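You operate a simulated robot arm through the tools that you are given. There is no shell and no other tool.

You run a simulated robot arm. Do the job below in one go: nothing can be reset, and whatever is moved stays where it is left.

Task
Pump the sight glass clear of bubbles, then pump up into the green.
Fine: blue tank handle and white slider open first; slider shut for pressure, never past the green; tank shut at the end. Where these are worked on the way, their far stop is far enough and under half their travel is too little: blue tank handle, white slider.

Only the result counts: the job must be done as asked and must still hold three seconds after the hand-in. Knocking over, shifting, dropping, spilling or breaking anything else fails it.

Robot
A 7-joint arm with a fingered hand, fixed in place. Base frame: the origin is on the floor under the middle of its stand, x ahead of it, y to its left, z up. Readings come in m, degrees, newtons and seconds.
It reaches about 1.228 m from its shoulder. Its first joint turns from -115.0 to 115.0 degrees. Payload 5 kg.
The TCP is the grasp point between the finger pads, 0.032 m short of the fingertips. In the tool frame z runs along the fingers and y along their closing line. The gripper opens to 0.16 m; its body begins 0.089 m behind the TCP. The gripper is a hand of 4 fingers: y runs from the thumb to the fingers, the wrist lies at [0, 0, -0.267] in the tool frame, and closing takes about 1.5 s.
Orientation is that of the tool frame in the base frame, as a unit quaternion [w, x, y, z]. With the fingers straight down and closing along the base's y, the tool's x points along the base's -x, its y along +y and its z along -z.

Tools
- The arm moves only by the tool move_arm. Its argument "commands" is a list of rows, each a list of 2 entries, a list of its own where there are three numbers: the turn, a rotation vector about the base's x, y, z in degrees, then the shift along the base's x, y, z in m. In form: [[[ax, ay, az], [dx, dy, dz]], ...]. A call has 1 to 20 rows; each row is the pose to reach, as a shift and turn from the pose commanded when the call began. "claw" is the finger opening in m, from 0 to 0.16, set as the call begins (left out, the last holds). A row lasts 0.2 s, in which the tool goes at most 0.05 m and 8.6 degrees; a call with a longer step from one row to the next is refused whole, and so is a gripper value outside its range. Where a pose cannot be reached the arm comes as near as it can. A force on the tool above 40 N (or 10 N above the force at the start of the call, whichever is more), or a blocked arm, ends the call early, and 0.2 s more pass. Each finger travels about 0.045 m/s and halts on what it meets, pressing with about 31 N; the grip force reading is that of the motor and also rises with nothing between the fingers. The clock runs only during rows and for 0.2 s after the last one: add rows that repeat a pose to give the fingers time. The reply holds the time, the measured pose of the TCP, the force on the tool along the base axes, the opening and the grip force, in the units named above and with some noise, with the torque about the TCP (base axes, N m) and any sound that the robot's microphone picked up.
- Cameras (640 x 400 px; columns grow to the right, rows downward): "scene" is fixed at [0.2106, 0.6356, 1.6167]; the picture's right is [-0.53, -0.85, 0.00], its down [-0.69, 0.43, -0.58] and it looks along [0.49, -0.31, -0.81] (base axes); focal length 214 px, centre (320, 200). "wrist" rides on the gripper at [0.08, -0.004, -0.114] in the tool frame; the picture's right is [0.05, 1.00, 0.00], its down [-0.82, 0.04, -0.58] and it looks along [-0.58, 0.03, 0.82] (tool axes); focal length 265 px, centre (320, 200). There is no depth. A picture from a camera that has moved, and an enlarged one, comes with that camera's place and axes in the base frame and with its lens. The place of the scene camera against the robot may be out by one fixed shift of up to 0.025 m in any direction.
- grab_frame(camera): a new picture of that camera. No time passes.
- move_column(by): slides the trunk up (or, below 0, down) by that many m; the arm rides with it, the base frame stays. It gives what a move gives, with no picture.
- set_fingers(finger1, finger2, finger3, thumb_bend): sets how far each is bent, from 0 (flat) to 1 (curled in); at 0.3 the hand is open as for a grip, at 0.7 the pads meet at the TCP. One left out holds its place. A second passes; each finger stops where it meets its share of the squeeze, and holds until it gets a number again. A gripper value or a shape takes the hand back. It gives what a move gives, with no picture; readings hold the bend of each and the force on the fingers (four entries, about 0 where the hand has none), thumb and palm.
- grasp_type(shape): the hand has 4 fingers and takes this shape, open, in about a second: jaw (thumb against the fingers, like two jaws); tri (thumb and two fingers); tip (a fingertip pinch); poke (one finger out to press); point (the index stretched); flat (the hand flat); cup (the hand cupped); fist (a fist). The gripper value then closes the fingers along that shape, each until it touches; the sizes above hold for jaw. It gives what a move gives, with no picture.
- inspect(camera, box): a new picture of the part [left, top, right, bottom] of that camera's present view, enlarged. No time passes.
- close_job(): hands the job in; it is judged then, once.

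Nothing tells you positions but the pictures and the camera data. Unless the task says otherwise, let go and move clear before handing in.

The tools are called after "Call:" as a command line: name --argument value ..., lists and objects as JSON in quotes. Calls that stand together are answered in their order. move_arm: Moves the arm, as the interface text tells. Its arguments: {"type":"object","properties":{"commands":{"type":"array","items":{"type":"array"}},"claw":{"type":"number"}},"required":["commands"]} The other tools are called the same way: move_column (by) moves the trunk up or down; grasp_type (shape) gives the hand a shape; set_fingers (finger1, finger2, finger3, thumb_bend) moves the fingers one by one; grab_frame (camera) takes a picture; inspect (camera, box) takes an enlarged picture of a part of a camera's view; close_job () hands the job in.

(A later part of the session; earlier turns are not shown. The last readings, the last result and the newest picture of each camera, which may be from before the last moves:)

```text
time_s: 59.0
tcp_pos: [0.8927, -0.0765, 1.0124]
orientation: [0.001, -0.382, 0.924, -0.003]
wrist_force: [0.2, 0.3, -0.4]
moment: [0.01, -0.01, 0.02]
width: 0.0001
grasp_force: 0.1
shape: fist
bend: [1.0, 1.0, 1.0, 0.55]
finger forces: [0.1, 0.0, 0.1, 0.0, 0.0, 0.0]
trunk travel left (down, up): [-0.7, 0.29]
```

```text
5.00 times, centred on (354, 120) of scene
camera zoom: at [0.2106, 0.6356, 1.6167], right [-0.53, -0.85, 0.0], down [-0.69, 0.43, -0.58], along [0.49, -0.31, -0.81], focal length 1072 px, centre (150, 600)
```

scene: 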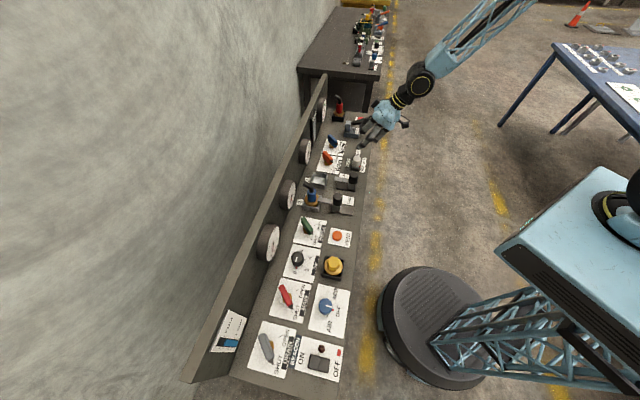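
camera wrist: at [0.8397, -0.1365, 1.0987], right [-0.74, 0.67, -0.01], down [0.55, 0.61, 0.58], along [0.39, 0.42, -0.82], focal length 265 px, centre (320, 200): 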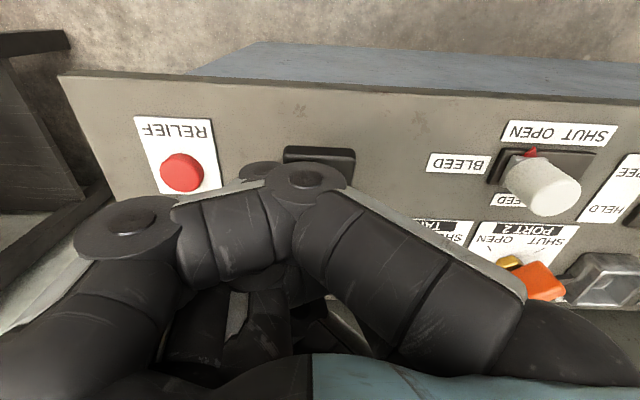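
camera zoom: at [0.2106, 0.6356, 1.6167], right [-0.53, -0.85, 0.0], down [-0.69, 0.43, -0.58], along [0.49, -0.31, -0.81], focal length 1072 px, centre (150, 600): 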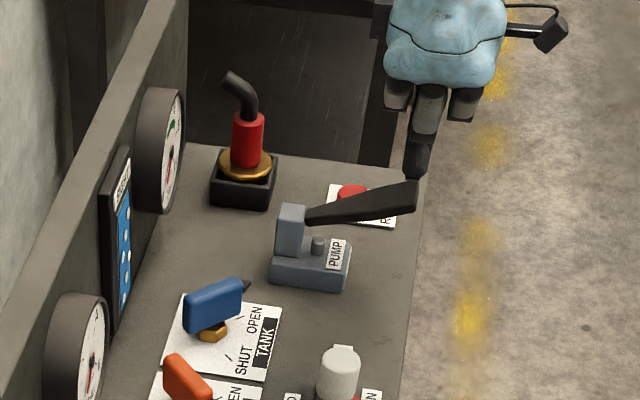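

The lever springs back on its own; stroke runs from TCP z≈1.01 down to ≈0.934. I'll pump three full strokes and watch the sight glass.

Call:
move_arm --commands '[[[0, 0, 0], [0, 0, -0.03]], [[0, 0, 0], [0, 0, -0.06]], [[0, 0, 0], [0, 0, -0.079]], [[0, 0, 0], [0, 0, -0.079]], [[0, 0, 0], [0, 0, -0.04]], [[0, 0, 0], [0, 0, 0.002]], [[0, 0, 0], [0, 0, -0.03]], [[0, 0, 0], [0, 0, -0.06]], [[0, 0, 0], [0, 0, -0.079]], [[0, 0, 0], [0, 0, -0.079]], [[0, 0, 0], [0, 0, -0.04]], [[0, 0, 0], [0, 0, 0.002]], [[0, 0, 0], [0, 0, -0.03]], [[0, 0, 0], [0, 0, -0.06]], [[0, 0, 0], [0, 0, -0.079]], [[0, 0, 0], [0, 0, -0.079]], [[0, 0, 0], [0, 0, -0.04]], [[0, 0, 0], [0, 0, 0.0]]]'

Call:
inspect --camera "scene" --box '[290, 80, 418, 160]'

Call:
inspect --camera "scene" --box '[305, 95, 337, 150]'

```text
time_s: 62.8
tcp_pos: [0.8907, -0.0783, 1.0146]
orientation: [0.0, -0.383, 0.924, -0.002]
wrist_force: [-0.1, -0.5, 1.1]
moment: [0.0, 0.01, 0.0]
width: 0.0
grasp_force: 0.0
shape: fist
bend: [1.0, 1.0, 1.0, 0.55]
finger forces: [0.0, 0.0, 0.1, 0.0, 0.0, 0.1]
trunk travel left (down, up): [-0.7, 0.29]
```

```text
5.00 times, centred on (354, 120) of scene
camera zoom: at [0.2106, 0.6356, 1.6167], right [-0.53, -0.85, 0.0], down [-0.69, 0.43, -0.58], along [0.49, -0.31, -0.81], focal length 1072 px, centre (150, 600)
```

zoom: 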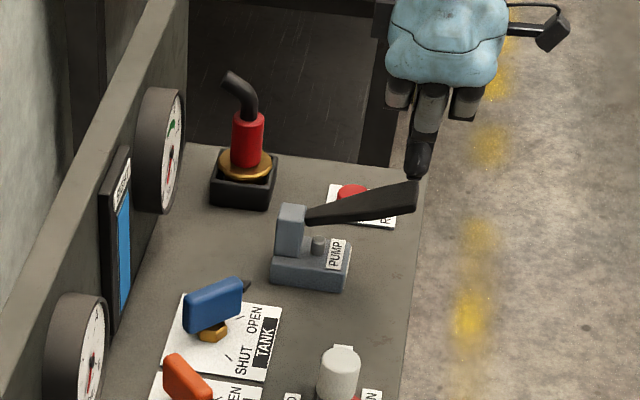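

```text
7.27 times, centred on (321, 122) of scene
camera zoom: at [0.2106, 0.6356, 1.6167], right [-0.53, -0.85, 0.0], down [-0.69, 0.43, -0.58], along [0.49, -0.31, -0.81], focal length 1560 px, centre (313, 764)
```

zoom: 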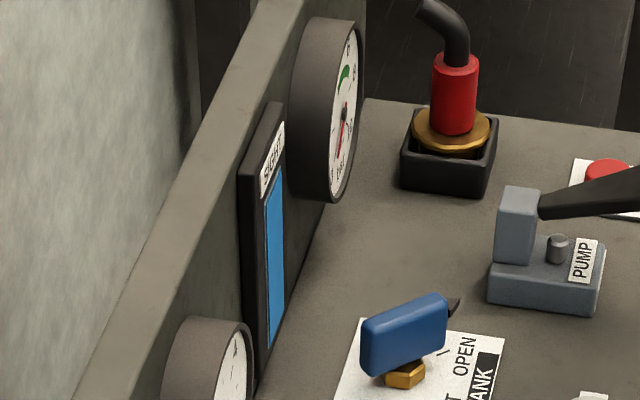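

The sight glass is now plain blue. I give one more stroke, checking at the bottom, to be sure no bubbles reappear.

Call:
move_arm --commands '[[[0, 0, 0], [0, 0, -0.03]], [[0, 0, 0], [0, 0, -0.06]], [[0, 0, 0], [0, 0, -0.079]], [[0, 0, 0], [0, 0, -0.079]]]'

Call:
inspect --camera "scene" --box '[305, 95, 337, 150]'

Call:
move_arm --commands '[[[0, 0, 0], [0, 0, 0.03]], [[0, 0, 0], [0, 0, 0.07]], [[0, 0, 0], [0, 0, 0.11]], [[0, 0, 0], [0, 0, 0.15]]]'

Call:
inspect --camera "scene" --box '[305, 95, 337, 150]'

```text
time_s: 63.8
tcp_pos: [0.8946, -0.0785, 0.9353]
orientation: [0.001, -0.381, 0.924, -0.003]
wrist_force: [2.2, -2.9, 11.0]
moment: [-0.02, -0.07, -0.03]
width: 0.0003
grasp_force: 0.1
shape: fist
bend: [1.0, 1.0, 1.0, 0.56]
finger forces: [0.0, 0.0, 0.1, 0.1, 11.8, 0.0]
trunk travel left (down, up): [-0.7, 0.29]
```

```text
7.27 times, centred on (321, 122) of scene
camera zoom: at [0.2106, 0.6356, 1.6167], right [-0.53, -0.85, 0.0], down [-0.69, 0.43, -0.58], along [0.49, -0.31, -0.81], focal length 1560 px, centre (313, 764)
```

zoom: 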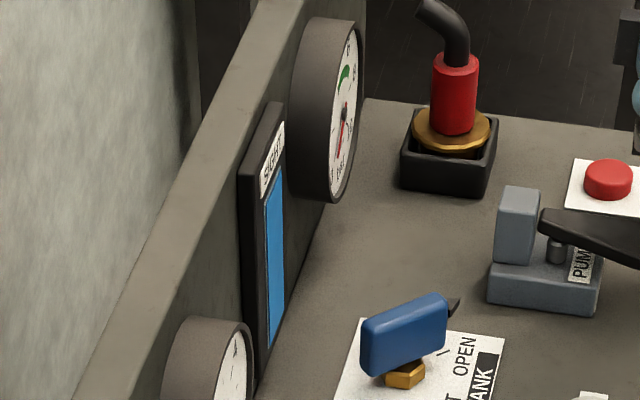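

```text
time_s: 64.8
tcp_pos: [0.8921, -0.0767, 1.0861]
orientation: [0.001, -0.382, 0.924, -0.003]
wrist_force: [-0.6, 0.9, 0.5]
moment: [-0.03, 0.01, -0.01]
width: 0.0
grasp_force: 0.1
shape: fist
bend: [1.0, 1.0, 1.0, 0.55]
finger forces: [0.0, 0.0, 0.0, 0.1, 0.0, 0.0]
trunk travel left (down, up): [-0.7, 0.29]
```

```text
7.27 times, centred on (321, 122) of scene
camera zoom: at [0.2106, 0.6356, 1.6167], right [-0.53, -0.85, 0.0], down [-0.69, 0.43, -0.58], along [0.49, -0.31, -0.81], focal length 1560 px, centre (313, 764)
```

zoom: 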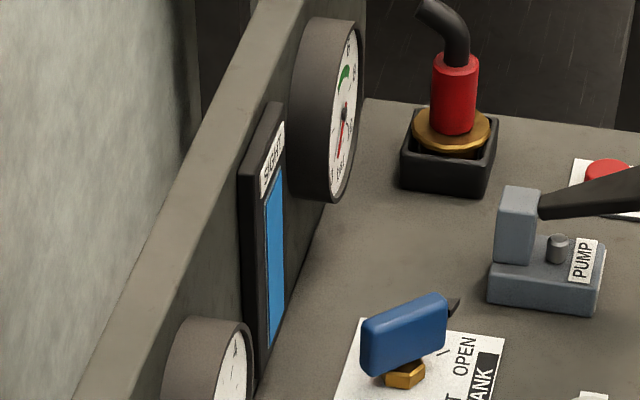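

Clear of bubbles, gauge still at 0. Now to shut the BLEED slider: I go back over the knob (now around u≈0.503) with the jaw.

Call:
grasp_type --shape "jaw"

Call:
move_arm --commands '[[[5.3, -5.3, 0], [-0.02, 0.026, 0]], [[10.6, -10.6, 0], [-0.04, 0.052, 0]], [[10.6, -10.6, 0], [-0.06, 0.078, 0]], [[10.6, -10.6, 0], [-0.08, 0.104, 0]], [[10.6, -10.6, 0], [-0.1, 0.13, 0]], [[10.6, -10.6, 0], [-0.1107, 0.1467, 0]], [[10.6, -10.6, 0], [-0.1107, 0.1467, -0.02]], [[10.6, -10.6, 0], [-0.1107, 0.1467, -0.04]]]' --claw 0.075

Call:
grab_frame --camera "wrist"

```text
time_s: 65.7
tcp_pos: [0.8915, -0.0776, 1.0851]
orientation: [0.001, -0.382, 0.924, -0.002]
wrist_force: [0.2, 0.3, -0.3]
moment: [-0.01, -0.01, 0.01]
width: 0.16
grasp_force: 0.0
shape: jaw
bend: [0.3, 0.3, 0.3, 0.3]
finger forces: [0.0, 0.0, 0.0, 0.0, 0.0, 0.0]
trunk travel left (down, up): [-0.7, 0.29]
```

```text
time_s: 67.5
tcp_pos: [0.7836, 0.0691, 1.0435]
orientation: [0.121, -0.379, 0.916, 0.048]
wrist_force: [0.2, 0.4, 0.6]
moment: [-0.01, 0.0, 0.0]
width: 0.0757
grasp_force: 0.1
shape: jaw
bend: [0.73, 0.73, 0.73, 0.7]
finger forces: [0.1, 0.1, 0.1, 0.1, 0.0, 0.0]
trunk travel left (down, up): [-0.7, 0.29]
```

```text
taken
camera wrist: at [0.7104, -0.0084, 1.1328], right [-0.74, 0.67, -0.02], down [0.42, 0.48, 0.77], along [0.52, 0.56, -0.64], focal length 265 px, centre (320, 200)
```

wrist: 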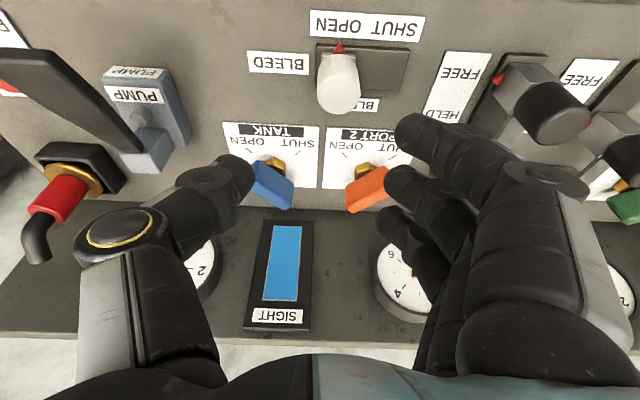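

Sight glass is clear face-on. The knob is at u≈0.488, so I shift 1.7 cm left and lower around it.

Call:
move_arm --commands '[[[0, 0, 0], [-0.01, 0.014, -0.01]], [[0, 0, 0], [-0.01, 0.014, -0.03]], [[0, 0, 0], [-0.01, 0.014, -0.055]], [[0, 0, 0], [-0.01, 0.014, -0.075]], [[0, 0, 0], [-0.01, 0.014, -0.095]], [[0, 0, 0], [-0.01, 0.014, -0.1085]]]'

Call:
grab_frame --camera "wrist"

```text
time_s: 68.9
tcp_pos: [0.7727, 0.0828, 0.9376]
orientation: [0.12, -0.379, 0.916, 0.048]
wrist_force: [0.1, -0.1, -0.1]
moment: [-0.04, 0.0, 0.0]
width: 0.0758
grasp_force: 0.1
shape: jaw
bend: [0.73, 0.73, 0.73, 0.7]
finger forces: [0.1, 0.0, 0.0, 0.0, 0.0, 0.0]
trunk travel left (down, up): [-0.7, 0.29]
```

```text
taken
camera wrist: at [0.6997, 0.004, 1.0259], right [-0.74, 0.67, -0.02], down [0.42, 0.48, 0.77], along [0.52, 0.56, -0.64], focal length 265 px, centre (320, 200)
```

wrist: 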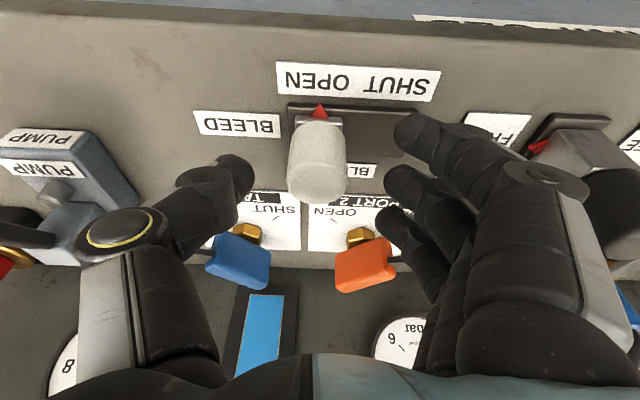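

Knob is caged. I close on it and slide it left toward SHUT.

Call:
move_arm --commands '[[[0, 0, 0], [0, 0, 0]], [[0, 0, 0], [0, 0, 0]], [[0, 0, 0], [0, 0, 0]], [[0, 0, 0], [0, 0, 0]], [[0, 0, 0], [-0.0035, 0.0035, 0]], [[0, 0, 0], [-0.007, 0.007, 0]], [[0, 0, 0], [-0.0105, 0.0105, 0]], [[0, 0, 0], [-0.014, 0.014, 0]], [[0, 0, 0], [-0.0175, 0.0175, 0]], [[0, 0, 0], [-0.021, 0.021, 0]], [[0, 0, 0], [-0.0245, 0.0245, 0]], [[0, 0, 0], [-0.028, 0.028, 0]]]' --claw 0.035

Call:
grab_frame --camera "wrist"

```text
time_s: 71.5
tcp_pos: [0.7433, 0.1106, 0.9359]
orientation: [0.122, -0.378, 0.917, 0.047]
wrist_force: [-1.3, 0.9, 0.8]
moment: [0.04, 0.02, 0.02]
width: 0.0357
grasp_force: 0.1
shape: jaw
bend: [0.73, 0.73, 0.73, 0.7]
finger forces: [0.0, 1.3, 0.0, 0.1, 0.1, 0.1]
trunk travel left (down, up): [-0.7, 0.29]
```

```text
taken
camera wrist: at [0.6714, 0.0326, 1.0254], right [-0.74, 0.67, -0.02], down [0.42, 0.48, 0.77], along [0.52, 0.56, -0.64], focal length 265 px, centre (320, 200)
```

wrist: 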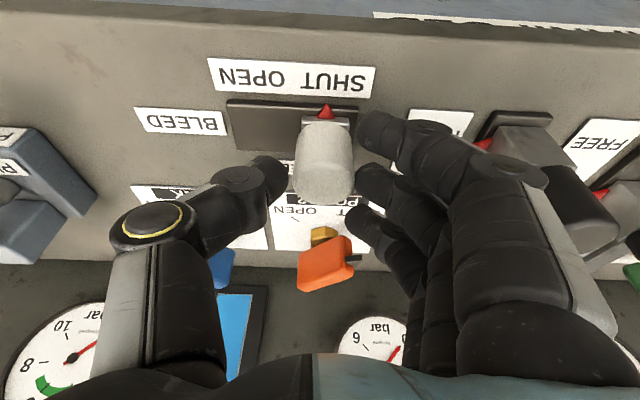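

Nearly at SHUT; I push a bit further to the stop.

Call:
move_arm --commands '[[[0, 0, 0], [-0.003, 0.003, 0]], [[0, 0, 0], [-0.006, 0.006, 0]], [[0, 0, 0], [-0.009, 0.009, 0]], [[0, 0, 0], [-0.011, 0.011, 0]]]'

Call:
inspect --camera "wrist" --box '[180, 40, 460, 230]'

```text
time_s: 72.5
tcp_pos: [0.7355, 0.1207, 0.938]
orientation: [0.121, -0.377, 0.917, 0.047]
wrist_force: [6.3, -8.3, 6.4]
moment: [-0.23, -0.25, -0.13]
width: 0.0412
grasp_force: 0.0
shape: jaw
bend: [0.73, 0.73, 0.73, 0.7]
finger forces: [0.1, 0.0, 0.0, 0.1, 10.8, 0.1]
trunk travel left (down, up): [-0.7, 0.29]
```

```text
2.11 times, centred on (320, 135) of wrist
camera zoom: at [0.6615, 0.0421, 1.026], right [-0.74, 0.67, -0.02], down [0.42, 0.48, 0.77], along [0.53, 0.56, -0.64], focal length 559 px, centre (320, 337)
```

zoom: 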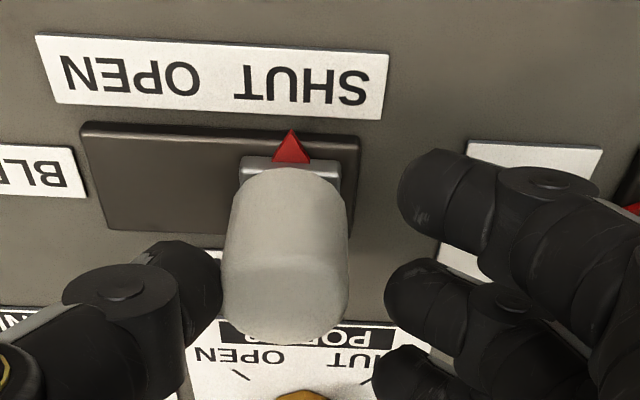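

Force is building at the stop; one more small push to be certain.

Call:
move_arm --commands '[[[0, 0, 0], [-0.003, 0.003, 0]], [[0, 0, 0], [-0.006, 0.006, 0]]]'

Call:
inspect --camera "wrist" --box '[180, 40, 460, 230]'

```text
time_s: 73.1
tcp_pos: [0.7284, 0.1261, 0.9359]
orientation: [0.121, -0.377, 0.917, 0.047]
wrist_force: [11.9, -16.2, 14.3]
moment: [-0.6, -0.61, -0.27]
width: 0.0504
grasp_force: 0.1
shape: jaw
bend: [0.73, 0.73, 0.73, 0.7]
finger forces: [0.0, 0.0, 0.0, 0.0, 19.4, 0.0]
trunk travel left (down, up): [-0.7, 0.29]
```

```text
2.11 times, centred on (320, 135) of wrist
camera zoom: at [0.6555, 0.0478, 1.0261], right [-0.74, 0.67, -0.02], down [0.42, 0.48, 0.77], along [0.53, 0.56, -0.64], focal length 559 px, centre (320, 337)
```

zoom: 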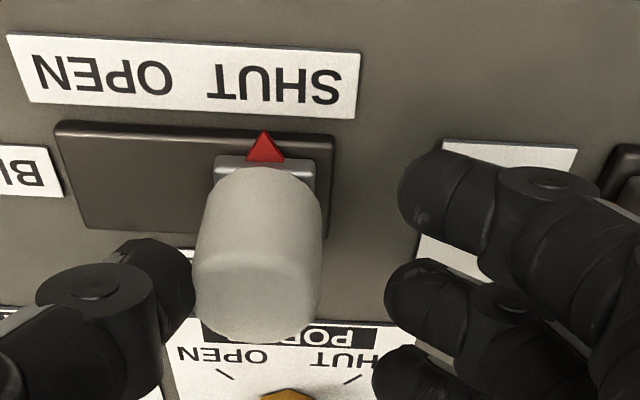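

Slider is firmly at SHUT. I open, centre, and lift off without touching the knob.

Call:
move_arm --commands '[[[0, 0, 0], [0.002, -0.002, 0]], [[0, 0, 0], [0.005, -0.005, 0]], [[0, 0, 0], [0.009, -0.009, 0]], [[0, 0, 0], [0.012, -0.012, 0]], [[0, 0, 0], [0.012, -0.012, 0]], [[0, 0, 0], [0.012, -0.012, 0.02]], [[0, 0, 0], [0.012, -0.012, 0.05]], [[0, 0, 0], [0.012, -0.012, 0.09]], [[0, 0, 0], [0.012, -0.012, 0.13]], [[0, 0, 0], [0.012, -0.012, 0.15]]]' --claw 0.075

Call:
grab_frame --camera "wrist"

Call:
inspect --camera "scene" --box '[300, 100, 380, 180]'

```text
time_s: 75.3
tcp_pos: [0.741, 0.1171, 1.0862]
orientation: [0.122, -0.378, 0.917, 0.048]
wrist_force: [-0.7, -0.2, 0.1]
moment: [0.01, -0.06, 0.0]
width: 0.075
grasp_force: 0.0
shape: jaw
bend: [0.73, 0.73, 0.73, 0.7]
finger forces: [0.1, 0.1, 0.1, 0.1, 0.1, 0.0]
trunk travel left (down, up): [-0.7, 0.29]
```

```text
taken
camera wrist: at [0.6673, 0.0383, 1.1755], right [-0.74, 0.67, -0.02], down [0.42, 0.48, 0.77], along [0.52, 0.56, -0.64], focal length 265 px, centre (320, 200)
```

wrist: 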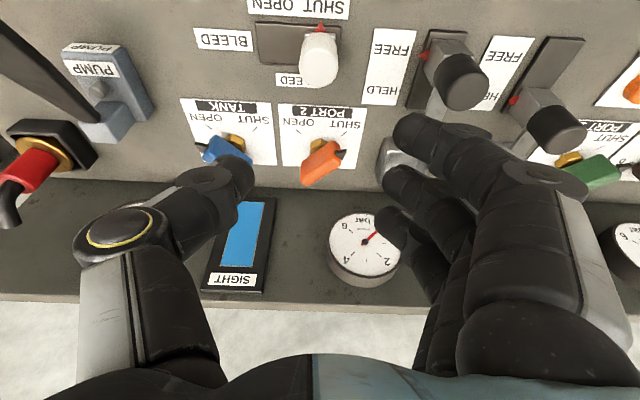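

```text
5.00 times, centred on (340, 140) of scene
camera zoom: at [0.2106, 0.6356, 1.6167], right [-0.53, -0.85, 0.0], down [-0.69, 0.43, -0.58], along [0.49, -0.31, -0.81], focal length 1072 px, centre (220, 500)
```

zoom: 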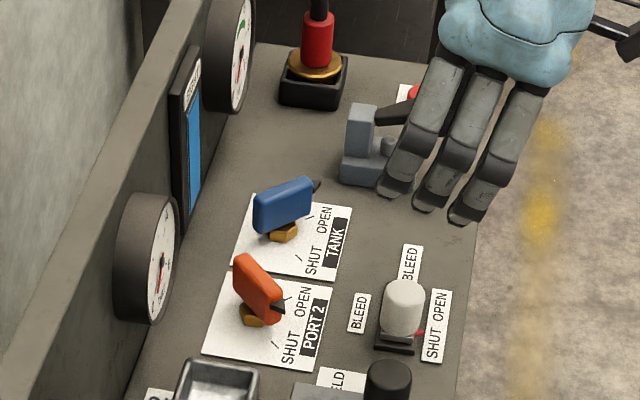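

BLEED is SHUT. I return over the pump lever with a vertical hand and make the fist again.

Call:
move_arm --commands '[[[0, 0, 0], [0.022, -0.028, 0.005]], [[0, 0, 0], [0.044, -0.056, 0.01]], [[0, 0, 0], [0.066, -0.084, 0.01]], [[-5.3, 5.3, 0], [0.088, -0.112, 0.01]], [[-10.6, 10.6, 0], [0.11, -0.14, 0.01]], [[-10.6, 10.6, 0], [0.132, -0.168, 0.01]], [[-10.6, 10.6, 0], [0.152, -0.195, 0.005]], [[-10.6, 10.6, 0], [0.152, -0.195, 0.0]]]'

Call:
grasp_type --shape "fist"

Call:
inspect --camera "scene" --box '[305, 90, 345, 130]'

Call:
inspect --camera "scene" --box '[290, 80, 418, 160]'

```text
time_s: 77.1
tcp_pos: [0.8921, -0.0782, 1.0863]
orientation: [0.0, -0.382, 0.924, -0.003]
wrist_force: [0.3, 0.0, 0.4]
moment: [0.01, -0.03, 0.01]
width: 0.0752
grasp_force: 0.1
shape: jaw
bend: [0.73, 0.73, 0.73, 0.7]
finger forces: [0.0, 0.1, 0.1, 0.0, 0.1, 0.1]
trunk travel left (down, up): [-0.7, 0.29]
```

```text
time_s: 78.0
tcp_pos: [0.8914, -0.0795, 1.0855]
orientation: [0.0, -0.383, 0.924, -0.003]
wrist_force: [0.7, -0.1, 0.1]
moment: [0.03, 0.0, -0.01]
width: 0.0
grasp_force: 0.2
shape: fist
bend: [1.0, 1.0, 1.0, 0.55]
finger forces: [0.0, 0.0, 0.0, 0.0, 0.0, 0.0]
trunk travel left (down, up): [-0.7, 0.29]
```

```text
10.00 times, centred on (325, 110) of scene
camera zoom: at [0.2106, 0.6356, 1.6167], right [-0.53, -0.85, 0.0], down [-0.69, 0.43, -0.58], along [0.49, -0.31, -0.81], focal length 2145 px, centre (270, 1100)
```

zoom: 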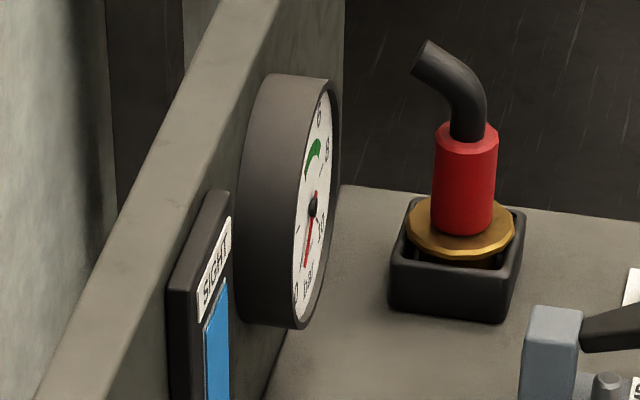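

```text
5.00 times, centred on (354, 120) of scene
camera zoom: at [0.2106, 0.6356, 1.6167], right [-0.53, -0.85, 0.0], down [-0.69, 0.43, -0.58], along [0.49, -0.31, -0.81], focal length 1072 px, centre (150, 600)
```

zoom: 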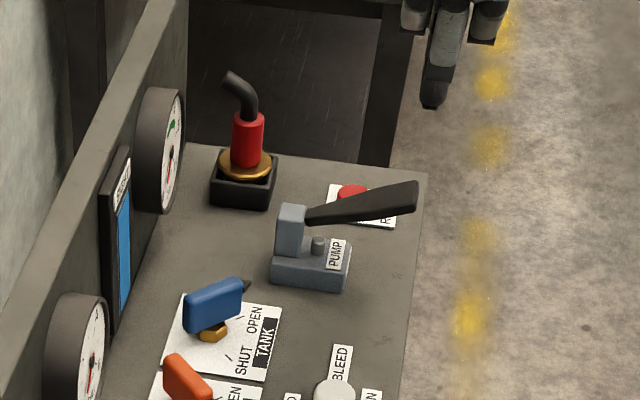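

Gauge reads 0 before pressurising. One full stroke, then I check the gauge.

Call:
move_arm --commands '[[[0, 0, 0], [0, 0, -0.04]], [[0, 0, 0], [0, 0, -0.07]], [[0, 0, 0], [0, 0, -0.1]], [[0, 0, 0], [0, 0, -0.13]], [[0, 0, 0], [0, 0, -0.15]], [[0, 0, 0], [0, 0, -0.15]], [[0, 0, 0], [0, 0, -0.11]], [[0, 0, 0], [0, 0, -0.07]], [[0, 0, 0], [0, 0, -0.07]]]'

Call:
inspect --camera "scene" --box '[305, 90, 345, 130]'

Call:
grab_frame --camera "wrist"

```text
time_s: 80.0
tcp_pos: [0.8905, -0.0789, 1.0172]
orientation: [0.0, -0.382, 0.924, -0.002]
wrist_force: [-0.4, -0.1, 0.1]
moment: [-0.02, -0.02, 0.04]
width: 0.0
grasp_force: 0.0
shape: fist
bend: [1.0, 1.0, 1.0, 0.55]
finger forces: [0.1, 0.0, 0.1, 0.1, 0.0, 0.0]
trunk travel left (down, up): [-0.7, 0.29]
```

```text
10.00 times, centred on (325, 110) of scene
camera zoom: at [0.2106, 0.6356, 1.6167], right [-0.53, -0.85, 0.0], down [-0.69, 0.43, -0.58], along [0.49, -0.31, -0.81], focal length 2145 px, centre (270, 1100)
```

zoom: 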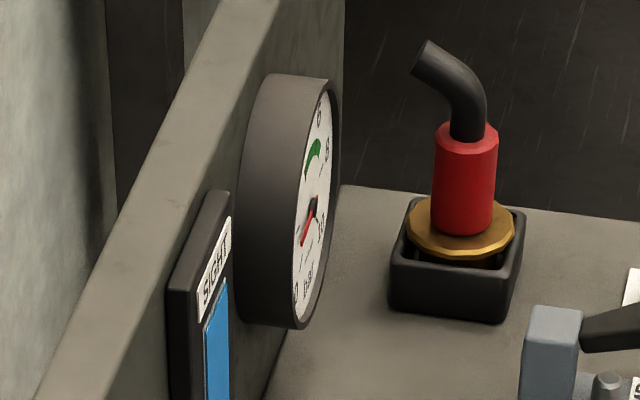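

```text
taken
camera wrist: at [0.8371, -0.1387, 1.1303], right [-0.74, 0.67, 0.0], down [0.55, 0.61, 0.58], along [0.39, 0.42, -0.82], focal length 265 px, centre (320, 200)
```

wrist: 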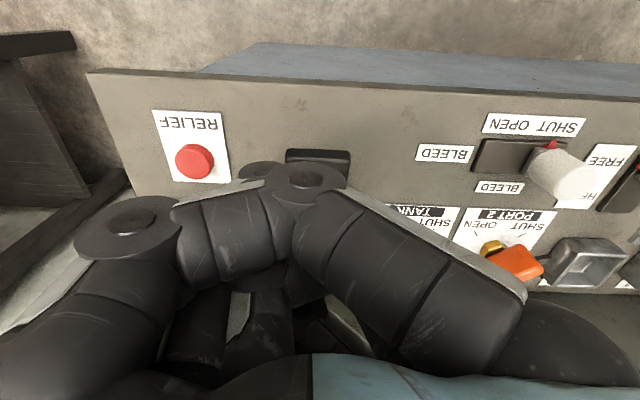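

The needle moved noticeably on one stroke. I raise, open the hand and tilt to read the gauge face-on before stroking again.

Call:
move_arm --commands '[[[0, 0, 0], [0, 0, 0.035]], [[0, 0, 0], [0, 0, 0.075]]]'

Call:
grasp_type --shape "jaw"

Call:
grab_frame --camera "wrist"

Call:
inspect --camera "wrist" --box '[240, 240, 400, 350]'

```text
time_s: 80.6
tcp_pos: [0.8905, -0.0794, 1.0915]
orientation: [0.001, -0.381, 0.924, -0.003]
wrist_force: [-0.7, 0.5, 0.0]
moment: [0.0, 0.0, 0.02]
width: 0.0
grasp_force: 0.0
shape: fist
bend: [1.0, 1.0, 1.0, 0.55]
finger forces: [0.1, 0.1, 0.0, 0.0, 0.1, 0.0]
trunk travel left (down, up): [-0.7, 0.29]
```

```text
time_s: 81.5
tcp_pos: [0.8918, -0.0791, 1.0917]
orientation: [0.0, -0.383, 0.924, -0.003]
wrist_force: [0.5, -0.4, 0.6]
moment: [-0.03, 0.03, 0.0]
width: 0.1596
grasp_force: 0.0
shape: jaw
bend: [0.3, 0.3, 0.3, 0.3]
finger forces: [0.0, 0.0, 0.0, 0.0, 0.1, 0.0]
trunk travel left (down, up): [-0.7, 0.29]
```

```text
taken
camera wrist: at [0.8375, -0.1388, 1.2049], right [-0.74, 0.67, 0.0], down [0.55, 0.61, 0.58], along [0.39, 0.42, -0.82], focal length 265 px, centre (320, 200)
```

wrist: 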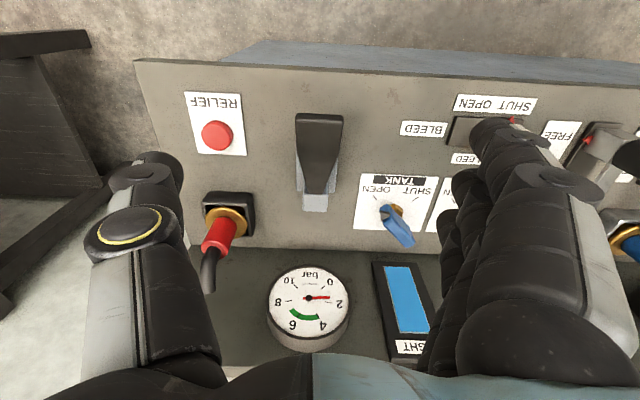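

```text
3.64 times, centred on (320, 295) of wrist
camera zoom: at [0.8375, -0.1388, 1.2049], right [-0.74, 0.67, 0.0], down [0.55, 0.61, 0.58], along [0.39, 0.42, -0.82], focal length 965 px, centre (320, -146)
```

zoom: 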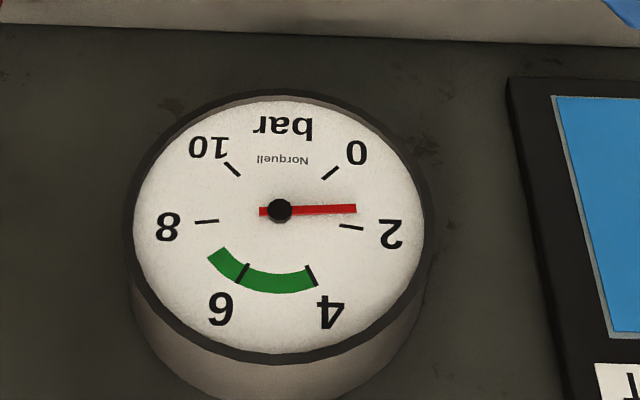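

Face-on the gauge reads about 1.5 bar after one stroke; green spans 4 to about 6.8. Two more strokes should bring it to ~4.5. I do the next one.

Call:
grasp_type --shape "fist"

Call:
move_arm --commands '[[[0, 0, 0], [0, 0, -0.04]], [[0, 0, 0], [0, 0, -0.075]], [[0, 0, 0], [0, 0, -0.105]], [[0, 0, 0], [0, 0, -0.135]], [[0, 0, 0], [0, 0, -0.156]], [[0, 0, 0], [0, 0, -0.156]], [[0, 0, 0], [0, 0, -0.12]], [[0, 0, 0], [0, 0, -0.076]], [[0, 0, 0], [0, 0, -0.076]]]'

Call:
inspect --camera "scene" --box '[305, 90, 345, 130]'

```text
time_s: 82.4
tcp_pos: [0.8919, -0.0784, 1.0909]
orientation: [0.0, -0.381, 0.925, -0.002]
wrist_force: [-0.9, -0.6, 0.0]
moment: [0.01, 0.02, -0.03]
width: 0.0
grasp_force: 0.0
shape: fist
bend: [1.0, 1.0, 0.99, 0.54]
finger forces: [0.0, 0.0, 0.0, 0.0, 0.0, 0.1]
trunk travel left (down, up): [-0.7, 0.29]
```

```text
time_s: 84.4
tcp_pos: [0.8901, -0.0782, 1.016]
orientation: [-0.001, -0.383, 0.924, -0.002]
wrist_force: [1.1, 0.4, -0.4]
moment: [-0.01, 0.0, -0.03]
width: 0.0003
grasp_force: 0.1
shape: fist
bend: [1.0, 1.0, 0.99, 0.55]
finger forces: [0.0, 0.0, 0.0, 0.0, 0.0, 0.1]
trunk travel left (down, up): [-0.7, 0.29]
```

```text
10.00 times, centred on (325, 110) of scene
camera zoom: at [0.2106, 0.6356, 1.6167], right [-0.53, -0.85, 0.0], down [-0.69, 0.43, -0.58], along [0.49, -0.31, -0.81], focal length 2145 px, centre (270, 1100)
```

zoom: 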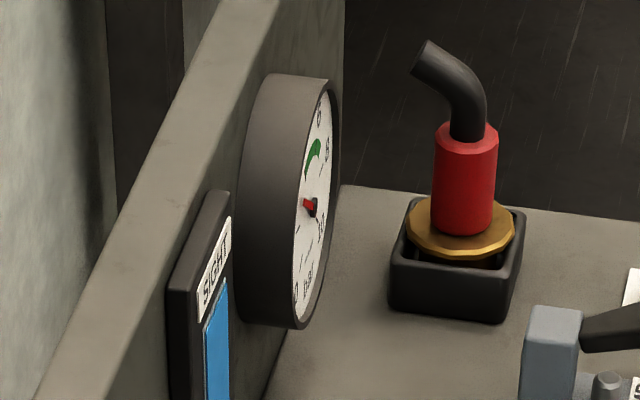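

Needle has advanced to roughly 3 bar. One more stroke to enter the green.

Call:
move_arm --commands '[[[0, 0, 0], [0, 0, -0.03]], [[0, 0, 0], [0, 0, -0.06]], [[0, 0, 0], [0, 0, -0.08]], [[0, 0, 0], [0, 0, -0.08]], [[0, 0, 0], [0, 0, -0.04]], [[0, 0, 0], [0, 0, 0.0]], [[0, 0, 0], [0, 0, 0.04]], [[0, 0, 0], [0, 0, 0.076]]]'

Call:
inspect --camera "scene" --box '[305, 90, 345, 130]'

Call:
grasp_type --shape "jaw"

Call:
inspect --camera "wrist" --box '[240, 240, 400, 350]'

```text
time_s: 86.2
tcp_pos: [0.8911, -0.0788, 1.0915]
orientation: [0.0, -0.382, 0.924, -0.003]
wrist_force: [-0.4, 0.2, -0.4]
moment: [0.01, -0.02, -0.02]
width: 0.0001
grasp_force: 0.0
shape: fist
bend: [1.0, 1.0, 0.98, 0.55]
finger forces: [0.1, 0.0, 0.0, 0.0, 0.0, 0.1]
trunk travel left (down, up): [-0.7, 0.29]
```

```text
10.00 times, centred on (325, 110) of scene
camera zoom: at [0.2106, 0.6356, 1.6167], right [-0.53, -0.85, 0.0], down [-0.69, 0.43, -0.58], along [0.49, -0.31, -0.81], focal length 2145 px, centre (270, 1100)
```

zoom: 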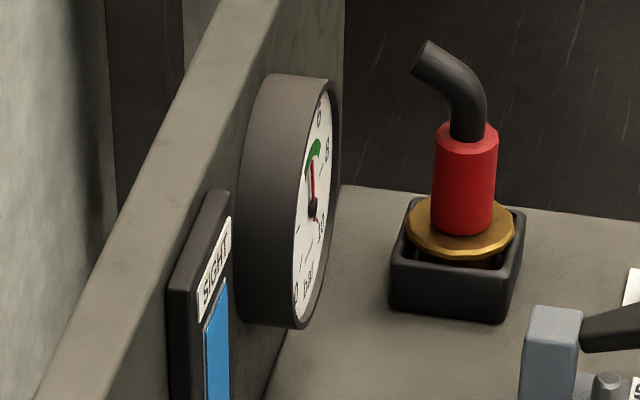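

```text
time_s: 87.1
tcp_pos: [0.8924, -0.0788, 1.0921]
orientation: [0.0, -0.381, 0.924, -0.003]
wrist_force: [-0.6, 0.0, -0.6]
moment: [0.01, 0.0, -0.03]
width: 0.16
grasp_force: 0.0
shape: jaw
bend: [0.3, 0.3, 0.3, 0.3]
finger forces: [0.0, 0.0, 0.0, 0.0, 0.0, 0.0]
trunk travel left (down, up): [-0.7, 0.29]
```

```text
3.64 times, centred on (320, 295) of wrist
camera zoom: at [0.8378, -0.1378, 1.2046], right [-0.74, 0.67, 0.0], down [0.55, 0.61, 0.58], along [0.39, 0.42, -0.82], focal length 965 px, centre (320, -146)
```

zoom: 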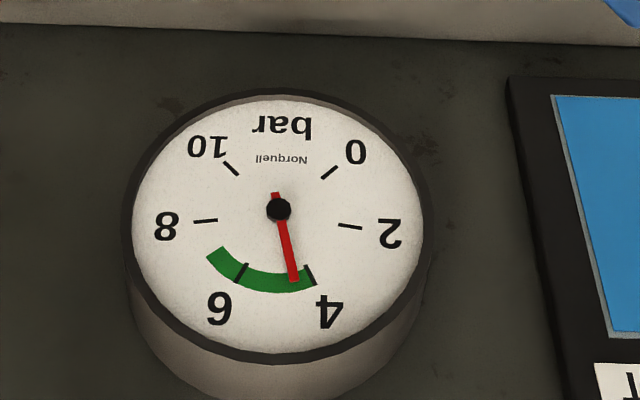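

The needle sits at about 4.6 bar, inside the green. Before shutting the tank I'll re-check for any drop; I move over the TANK handle with the hand turned to match the OPEN direction.

Call:
move_arm --commands '[[[5.3, -5.3, 0], [0.0, 0.0, 0]], [[10.6, -10.6, 0], [0.004, 0.02, 0]], [[10.6, -10.6, 0], [0.01, 0.055, 0]], [[10.6, -10.6, 0], [0.018, 0.095, 0]], [[10.6, -10.6, 0], [0.026, 0.135, 0]], [[10.6, -10.6, 0], [0.034, 0.175, 0]], [[10.6, -10.6, 0], [0.0396, 0.2108, 0]]]' --claw 0.06

Call:
move_arm --commands '[[[0, 0, 7.5], [0, 0, 0]], [[0, 0, 15], [0, 0, 0]], [[0, 0, 22.5], [0, 0, 0]], [[0, 0, 30], [0, 0, 0]], [[0, 0, 37.5], [0, 0, 0]], [[0, 0, 44], [0, 0, 0]], [[0, 0, 44], [0, 0, -0.02]]]'

Call:
grab_frame --camera "wrist"

Call:
inspect --camera "scene" --box '[305, 90, 345, 130]'

```text
time_s: 88.7
tcp_pos: [0.9305, 0.132, 1.0914]
orientation: [0.12, -0.378, 0.917, 0.046]
wrist_force: [-0.2, 0.3, 0.4]
moment: [-0.05, 0.01, 0.01]
width: 0.0606
grasp_force: 0.0
shape: jaw
bend: [0.73, 0.73, 0.73, 0.7]
finger forces: [0.0, 0.1, 0.0, 0.0, 0.1, 0.0]
trunk travel left (down, up): [-0.7, 0.29]
```

```text
time_s: 90.3
tcp_pos: [0.9306, 0.1311, 1.072]
orientation: [0.095, -0.694, 0.708, 0.089]
wrist_force: [-0.2, -0.1, -0.4]
moment: [0.01, 0.01, 0.0]
width: 0.0607
grasp_force: 0.1
shape: jaw
bend: [0.73, 0.73, 0.73, 0.7]
finger forces: [0.0, 0.1, 0.1, 0.0, 0.0, 0.1]
trunk travel left (down, up): [-0.7, 0.29]
```

```text
taken
camera wrist: at [0.9337, 0.0245, 1.1604], right [-1.0, -0.03, -0.02], down [-0.03, 0.64, 0.77], along [-0.01, 0.77, -0.64], focal length 265 px, centre (320, 200)
```

wrist: 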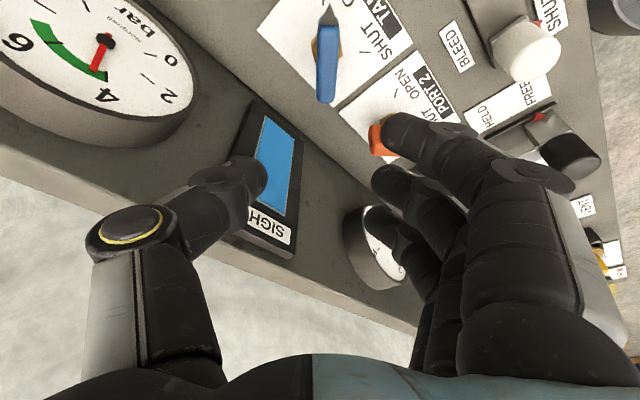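

```text
10.00 times, centred on (325, 110) of scene
camera zoom: at [0.2106, 0.6356, 1.6167], right [-0.53, -0.85, 0.0], down [-0.69, 0.43, -0.58], along [0.49, -0.31, -0.81], focal length 2145 px, centre (270, 1100)
```

zoom: 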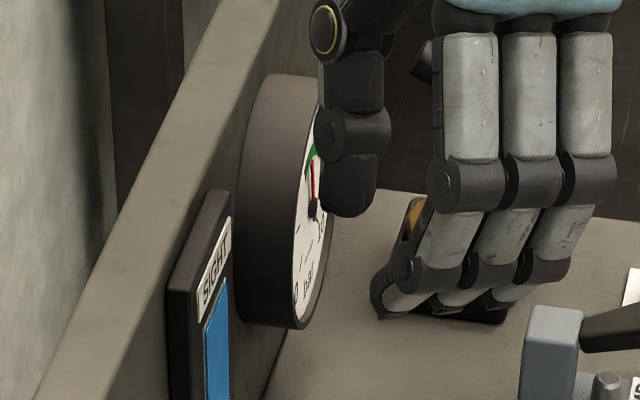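

Call:
inspect --camera "wrist" --box '[0, 0, 200, 140]'

Call:
inspect --camera "wrist" --box '[240, 0, 400, 120]'

```text
2.86 times, centred on (100, 70) of wrist
camera zoom: at [0.9337, 0.0245, 1.1604], right [-1.0, -0.03, -0.02], down [-0.03, 0.64, 0.77], along [-0.01, 0.77, -0.64], focal length 758 px, centre (949, 571)
```

zoom: 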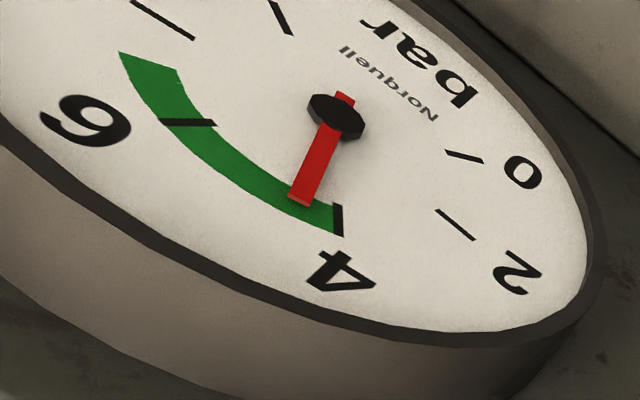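

```text
3.33 times, centred on (320, 60) of wrist
camera zoom: at [0.9337, 0.0245, 1.1604], right [-1.0, -0.03, -0.02], down [-0.03, 0.64, 0.77], along [-0.01, 0.77, -0.64], focal length 885 px, centre (320, 667)
```

zoom: 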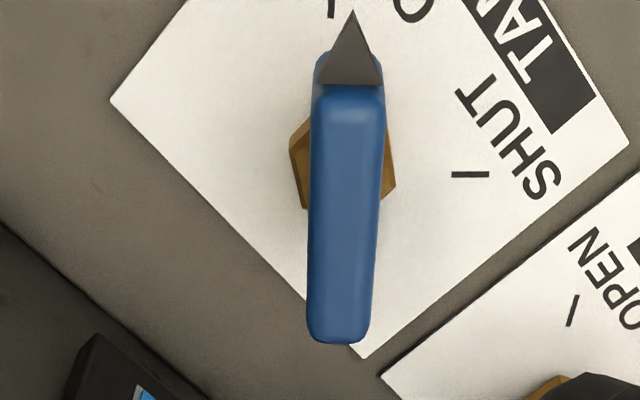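

Pressure is holding (~4.5 bar in the green), and the handle is aligned with the jaws. I lower onto it and grip.

Call:
move_arm --commands '[[[0, 0, 0], [-0.001, -0.001, -0.03]], [[0, 0, 0], [-0.001, -0.001, -0.06]], [[0, 0, 0], [-0.001, -0.001, -0.09]], [[0, 0, 0], [-0.001, -0.001, -0.115]], [[0, 0, 0], [-0.001, -0.001, -0.135]], [[0, 0, 0], [-0.001, -0.001, -0.148]]]'

Call:
move_arm --commands '[[[0, 0, 0], [0, 0, 0]], [[0, 0, 0], [0, 0, 0]], [[0, 0, 0], [0, 0, 0]], [[0, 0, 0], [0, 0, 0]], [[0, 0, 0], [0, 0, 0]]]' --claw 0.0

Call:
grab_frame --camera "wrist"

```text
time_s: 91.7
tcp_pos: [0.9294, 0.1322, 0.9219]
orientation: [0.094, -0.694, 0.708, 0.089]
wrist_force: [0.1, -0.1, 0.2]
moment: [0.02, 0.04, 0.0]
width: 0.0602
grasp_force: 0.0
shape: jaw
bend: [0.73, 0.73, 0.73, 0.7]
finger forces: [0.0, 0.0, 0.0, 0.0, 0.0, 0.0]
trunk travel left (down, up): [-0.7, 0.29]
```

```text
time_s: 92.9
tcp_pos: [0.9292, 0.1323, 0.9234]
orientation: [0.094, -0.695, 0.708, 0.09]
wrist_force: [-1.9, 0.0, -1.8]
moment: [-0.01, 0.09, -0.01]
width: 0.0139
grasp_force: 31.2
shape: jaw
bend: [0.72, 0.72, 0.72, 0.7]
finger forces: [9.8, 9.5, 9.3, 0.1, 26.7, 0.0]
trunk travel left (down, up): [-0.7, 0.29]
```

```text
taken
camera wrist: at [0.9314, 0.0244, 1.0123], right [-1.0, -0.03, -0.02], down [-0.03, 0.64, 0.77], along [-0.01, 0.77, -0.64], focal length 265 px, centre (320, 200)
```

wrist: 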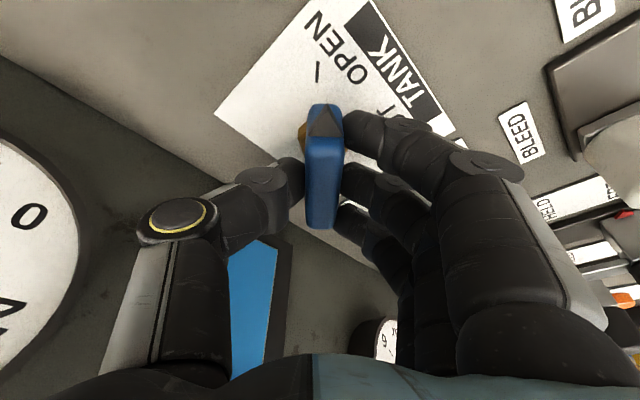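

Even, aligned grip. Now I rotate clockwise toward SHUT, first 50°, which keeps the fingers clear of the sight glass.

Call:
move_arm --commands '[[[0, 0, -5], [0, 0, 0]], [[0, 0, -10], [0, 0, 0]], [[0, 0, -15], [0, 0, 0]], [[0, 0, -20], [0, 0, 0]], [[0, 0, -25], [0, 0, 0]], [[0, 0, -30], [0, 0, 0]], [[0, 0, -35], [0, 0, 0]], [[0, 0, -40], [0, 0, 0]], [[0, 0, -45], [0, 0, 0]], [[0, 0, -50], [0, 0, 0]]]'

Call:
grab_frame --camera "wrist"

Call:
inspect --camera "scene" --box '[290, 80, 418, 160]'

```text
time_s: 95.1
tcp_pos: [0.9292, 0.1295, 0.9236]
orientation: [0.123, -0.33, 0.935, 0.041]
wrist_force: [-16.1, -1.8, -1.1]
moment: [0.05, 0.41, 0.06]
width: 0.0136
grasp_force: 30.9
shape: jaw
bend: [0.72, 0.72, 0.72, 0.7]
finger forces: [12.2, 12.0, 11.0, 0.0, 26.2, 0.0]
trunk travel left (down, up): [-0.7, 0.29]
```

```text
taken
camera wrist: at [0.8482, 0.0608, 1.0124], right [-0.66, 0.75, -0.02], down [0.47, 0.44, 0.77], along [0.58, 0.5, -0.64], focal length 265 px, centre (320, 200)
```

wrist: 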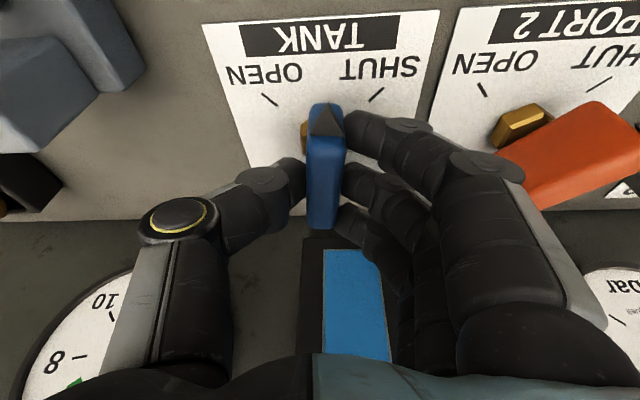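

```text
5.00 times, centred on (354, 120) of scene
camera zoom: at [0.2106, 0.6356, 1.6167], right [-0.53, -0.85, 0.0], down [-0.69, 0.43, -0.58], along [0.49, -0.31, -0.81], focal length 1072 px, centre (150, 600)
```

zoom: 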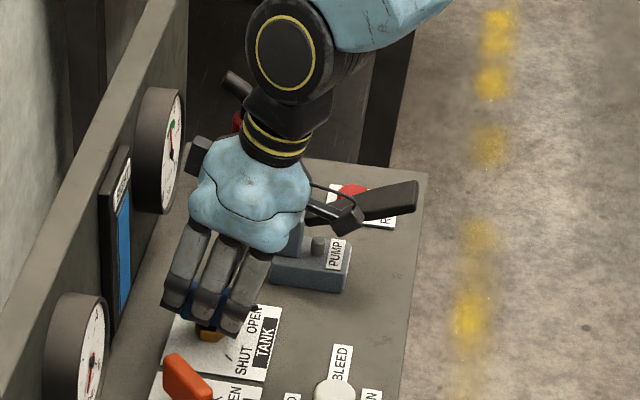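

The handle is over half-way shut and there is still clearance to the sight glass. I continue 15° more and look again.

Call:
move_arm --commands '[[[0, 0, -5], [0, 0, 0]], [[0, 0, -10], [0, 0, 0]], [[0, 0, -15], [0, 0, 0]]]'

Call:
grab_frame --camera "wrist"

Call:
inspect --camera "scene" --box '[300, 110, 350, 160]'

```text
time_s: 95.9
tcp_pos: [0.9284, 0.1305, 0.9221]
orientation: [0.127, -0.205, 0.97, 0.024]
wrist_force: [-22.5, -2.6, -2.6]
moment: [0.0, 0.52, 0.09]
width: 0.0137
grasp_force: 31.1
shape: jaw
bend: [0.72, 0.72, 0.72, 0.7]
finger forces: [11.7, 11.5, 10.4, 0.1, 27.2, 0.0]
trunk travel left (down, up): [-0.7, 0.29]
```

```text
taken
camera wrist: at [0.8327, 0.0841, 1.0124], right [-0.45, 0.89, -0.02], down [0.57, 0.3, 0.77], along [0.69, 0.33, -0.64], focal length 265 px, centre (320, 200)
```

wrist: 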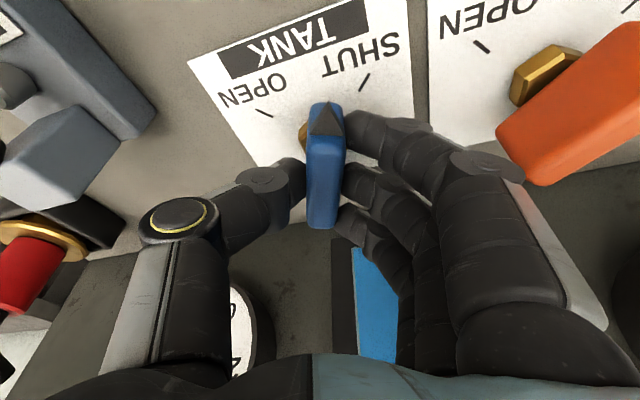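

```text
8.00 times, centred on (325, 135) of scene
camera zoom: at [0.2106, 0.6356, 1.6167], right [-0.53, -0.85, 0.0], down [-0.69, 0.43, -0.58], along [0.49, -0.31, -0.81], focal length 1716 px, centre (280, 720)
```

zoom: 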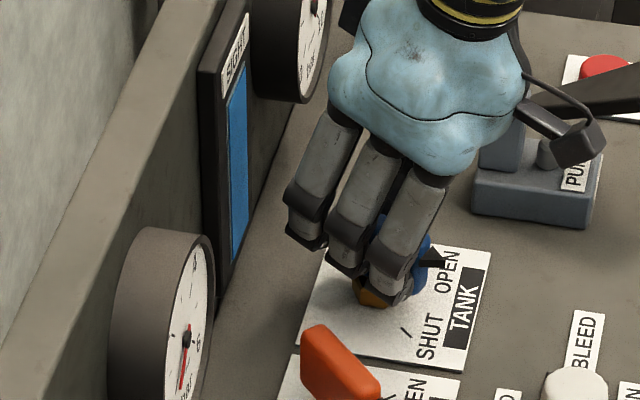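

Still clear (about 2 cm from the sight glass). I relieve the side force with a few millimetres of shift and continue turning in small steps.

Call:
move_arm --commands '[[[0, 0, -2], [-0.003, 0, 0]], [[0, 0, -5], [-0.005, 0, 0]], [[0, 0, -8], [-0.006, 0, 0]], [[0, 0, -11], [-0.006, 0, 0]]]'

Call:
grab_frame --camera "wrist"

Call:
inspect --camera "scene" --box '[300, 110, 350, 160]'

```text
time_s: 96.9
tcp_pos: [0.9263, 0.1299, 0.9236]
orientation: [0.13, -0.111, 0.985, 0.012]
wrist_force: [15.2, 0.9, -5.4]
moment: [0.05, -0.21, -0.02]
width: 0.0136
grasp_force: 31.0
shape: jaw
bend: [0.72, 0.72, 0.72, 0.7]
finger forces: [9.3, 9.0, 9.3, 0.0, 29.7, 0.0]
trunk travel left (down, up): [-0.7, 0.29]
```

```text
taken
camera wrist: at [0.8237, 0.1034, 1.0123], right [-0.27, 0.96, -0.02], down [0.61, 0.19, 0.77], along [0.74, 0.2, -0.64], focal length 265 px, centre (320, 200)
```

wrist: 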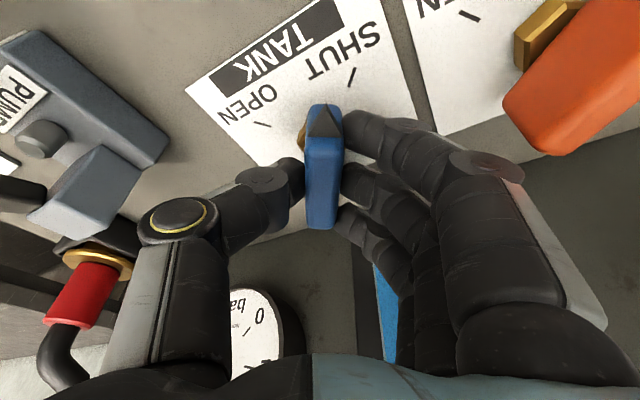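

```text
8.00 times, centred on (325, 135) of scene
camera zoom: at [0.2106, 0.6356, 1.6167], right [-0.53, -0.85, 0.0], down [-0.69, 0.43, -0.58], along [0.49, -0.31, -0.81], focal length 1716 px, centre (280, 720)
```

zoom: 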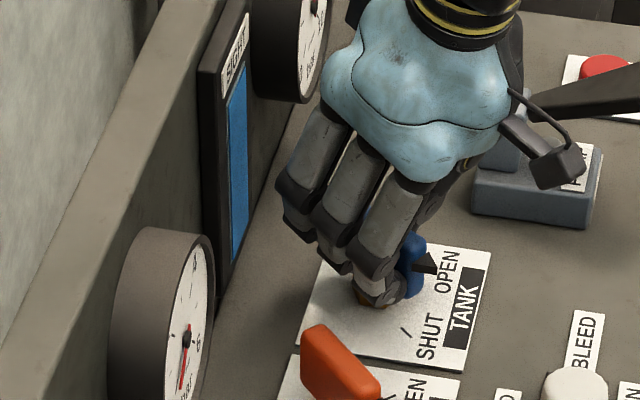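

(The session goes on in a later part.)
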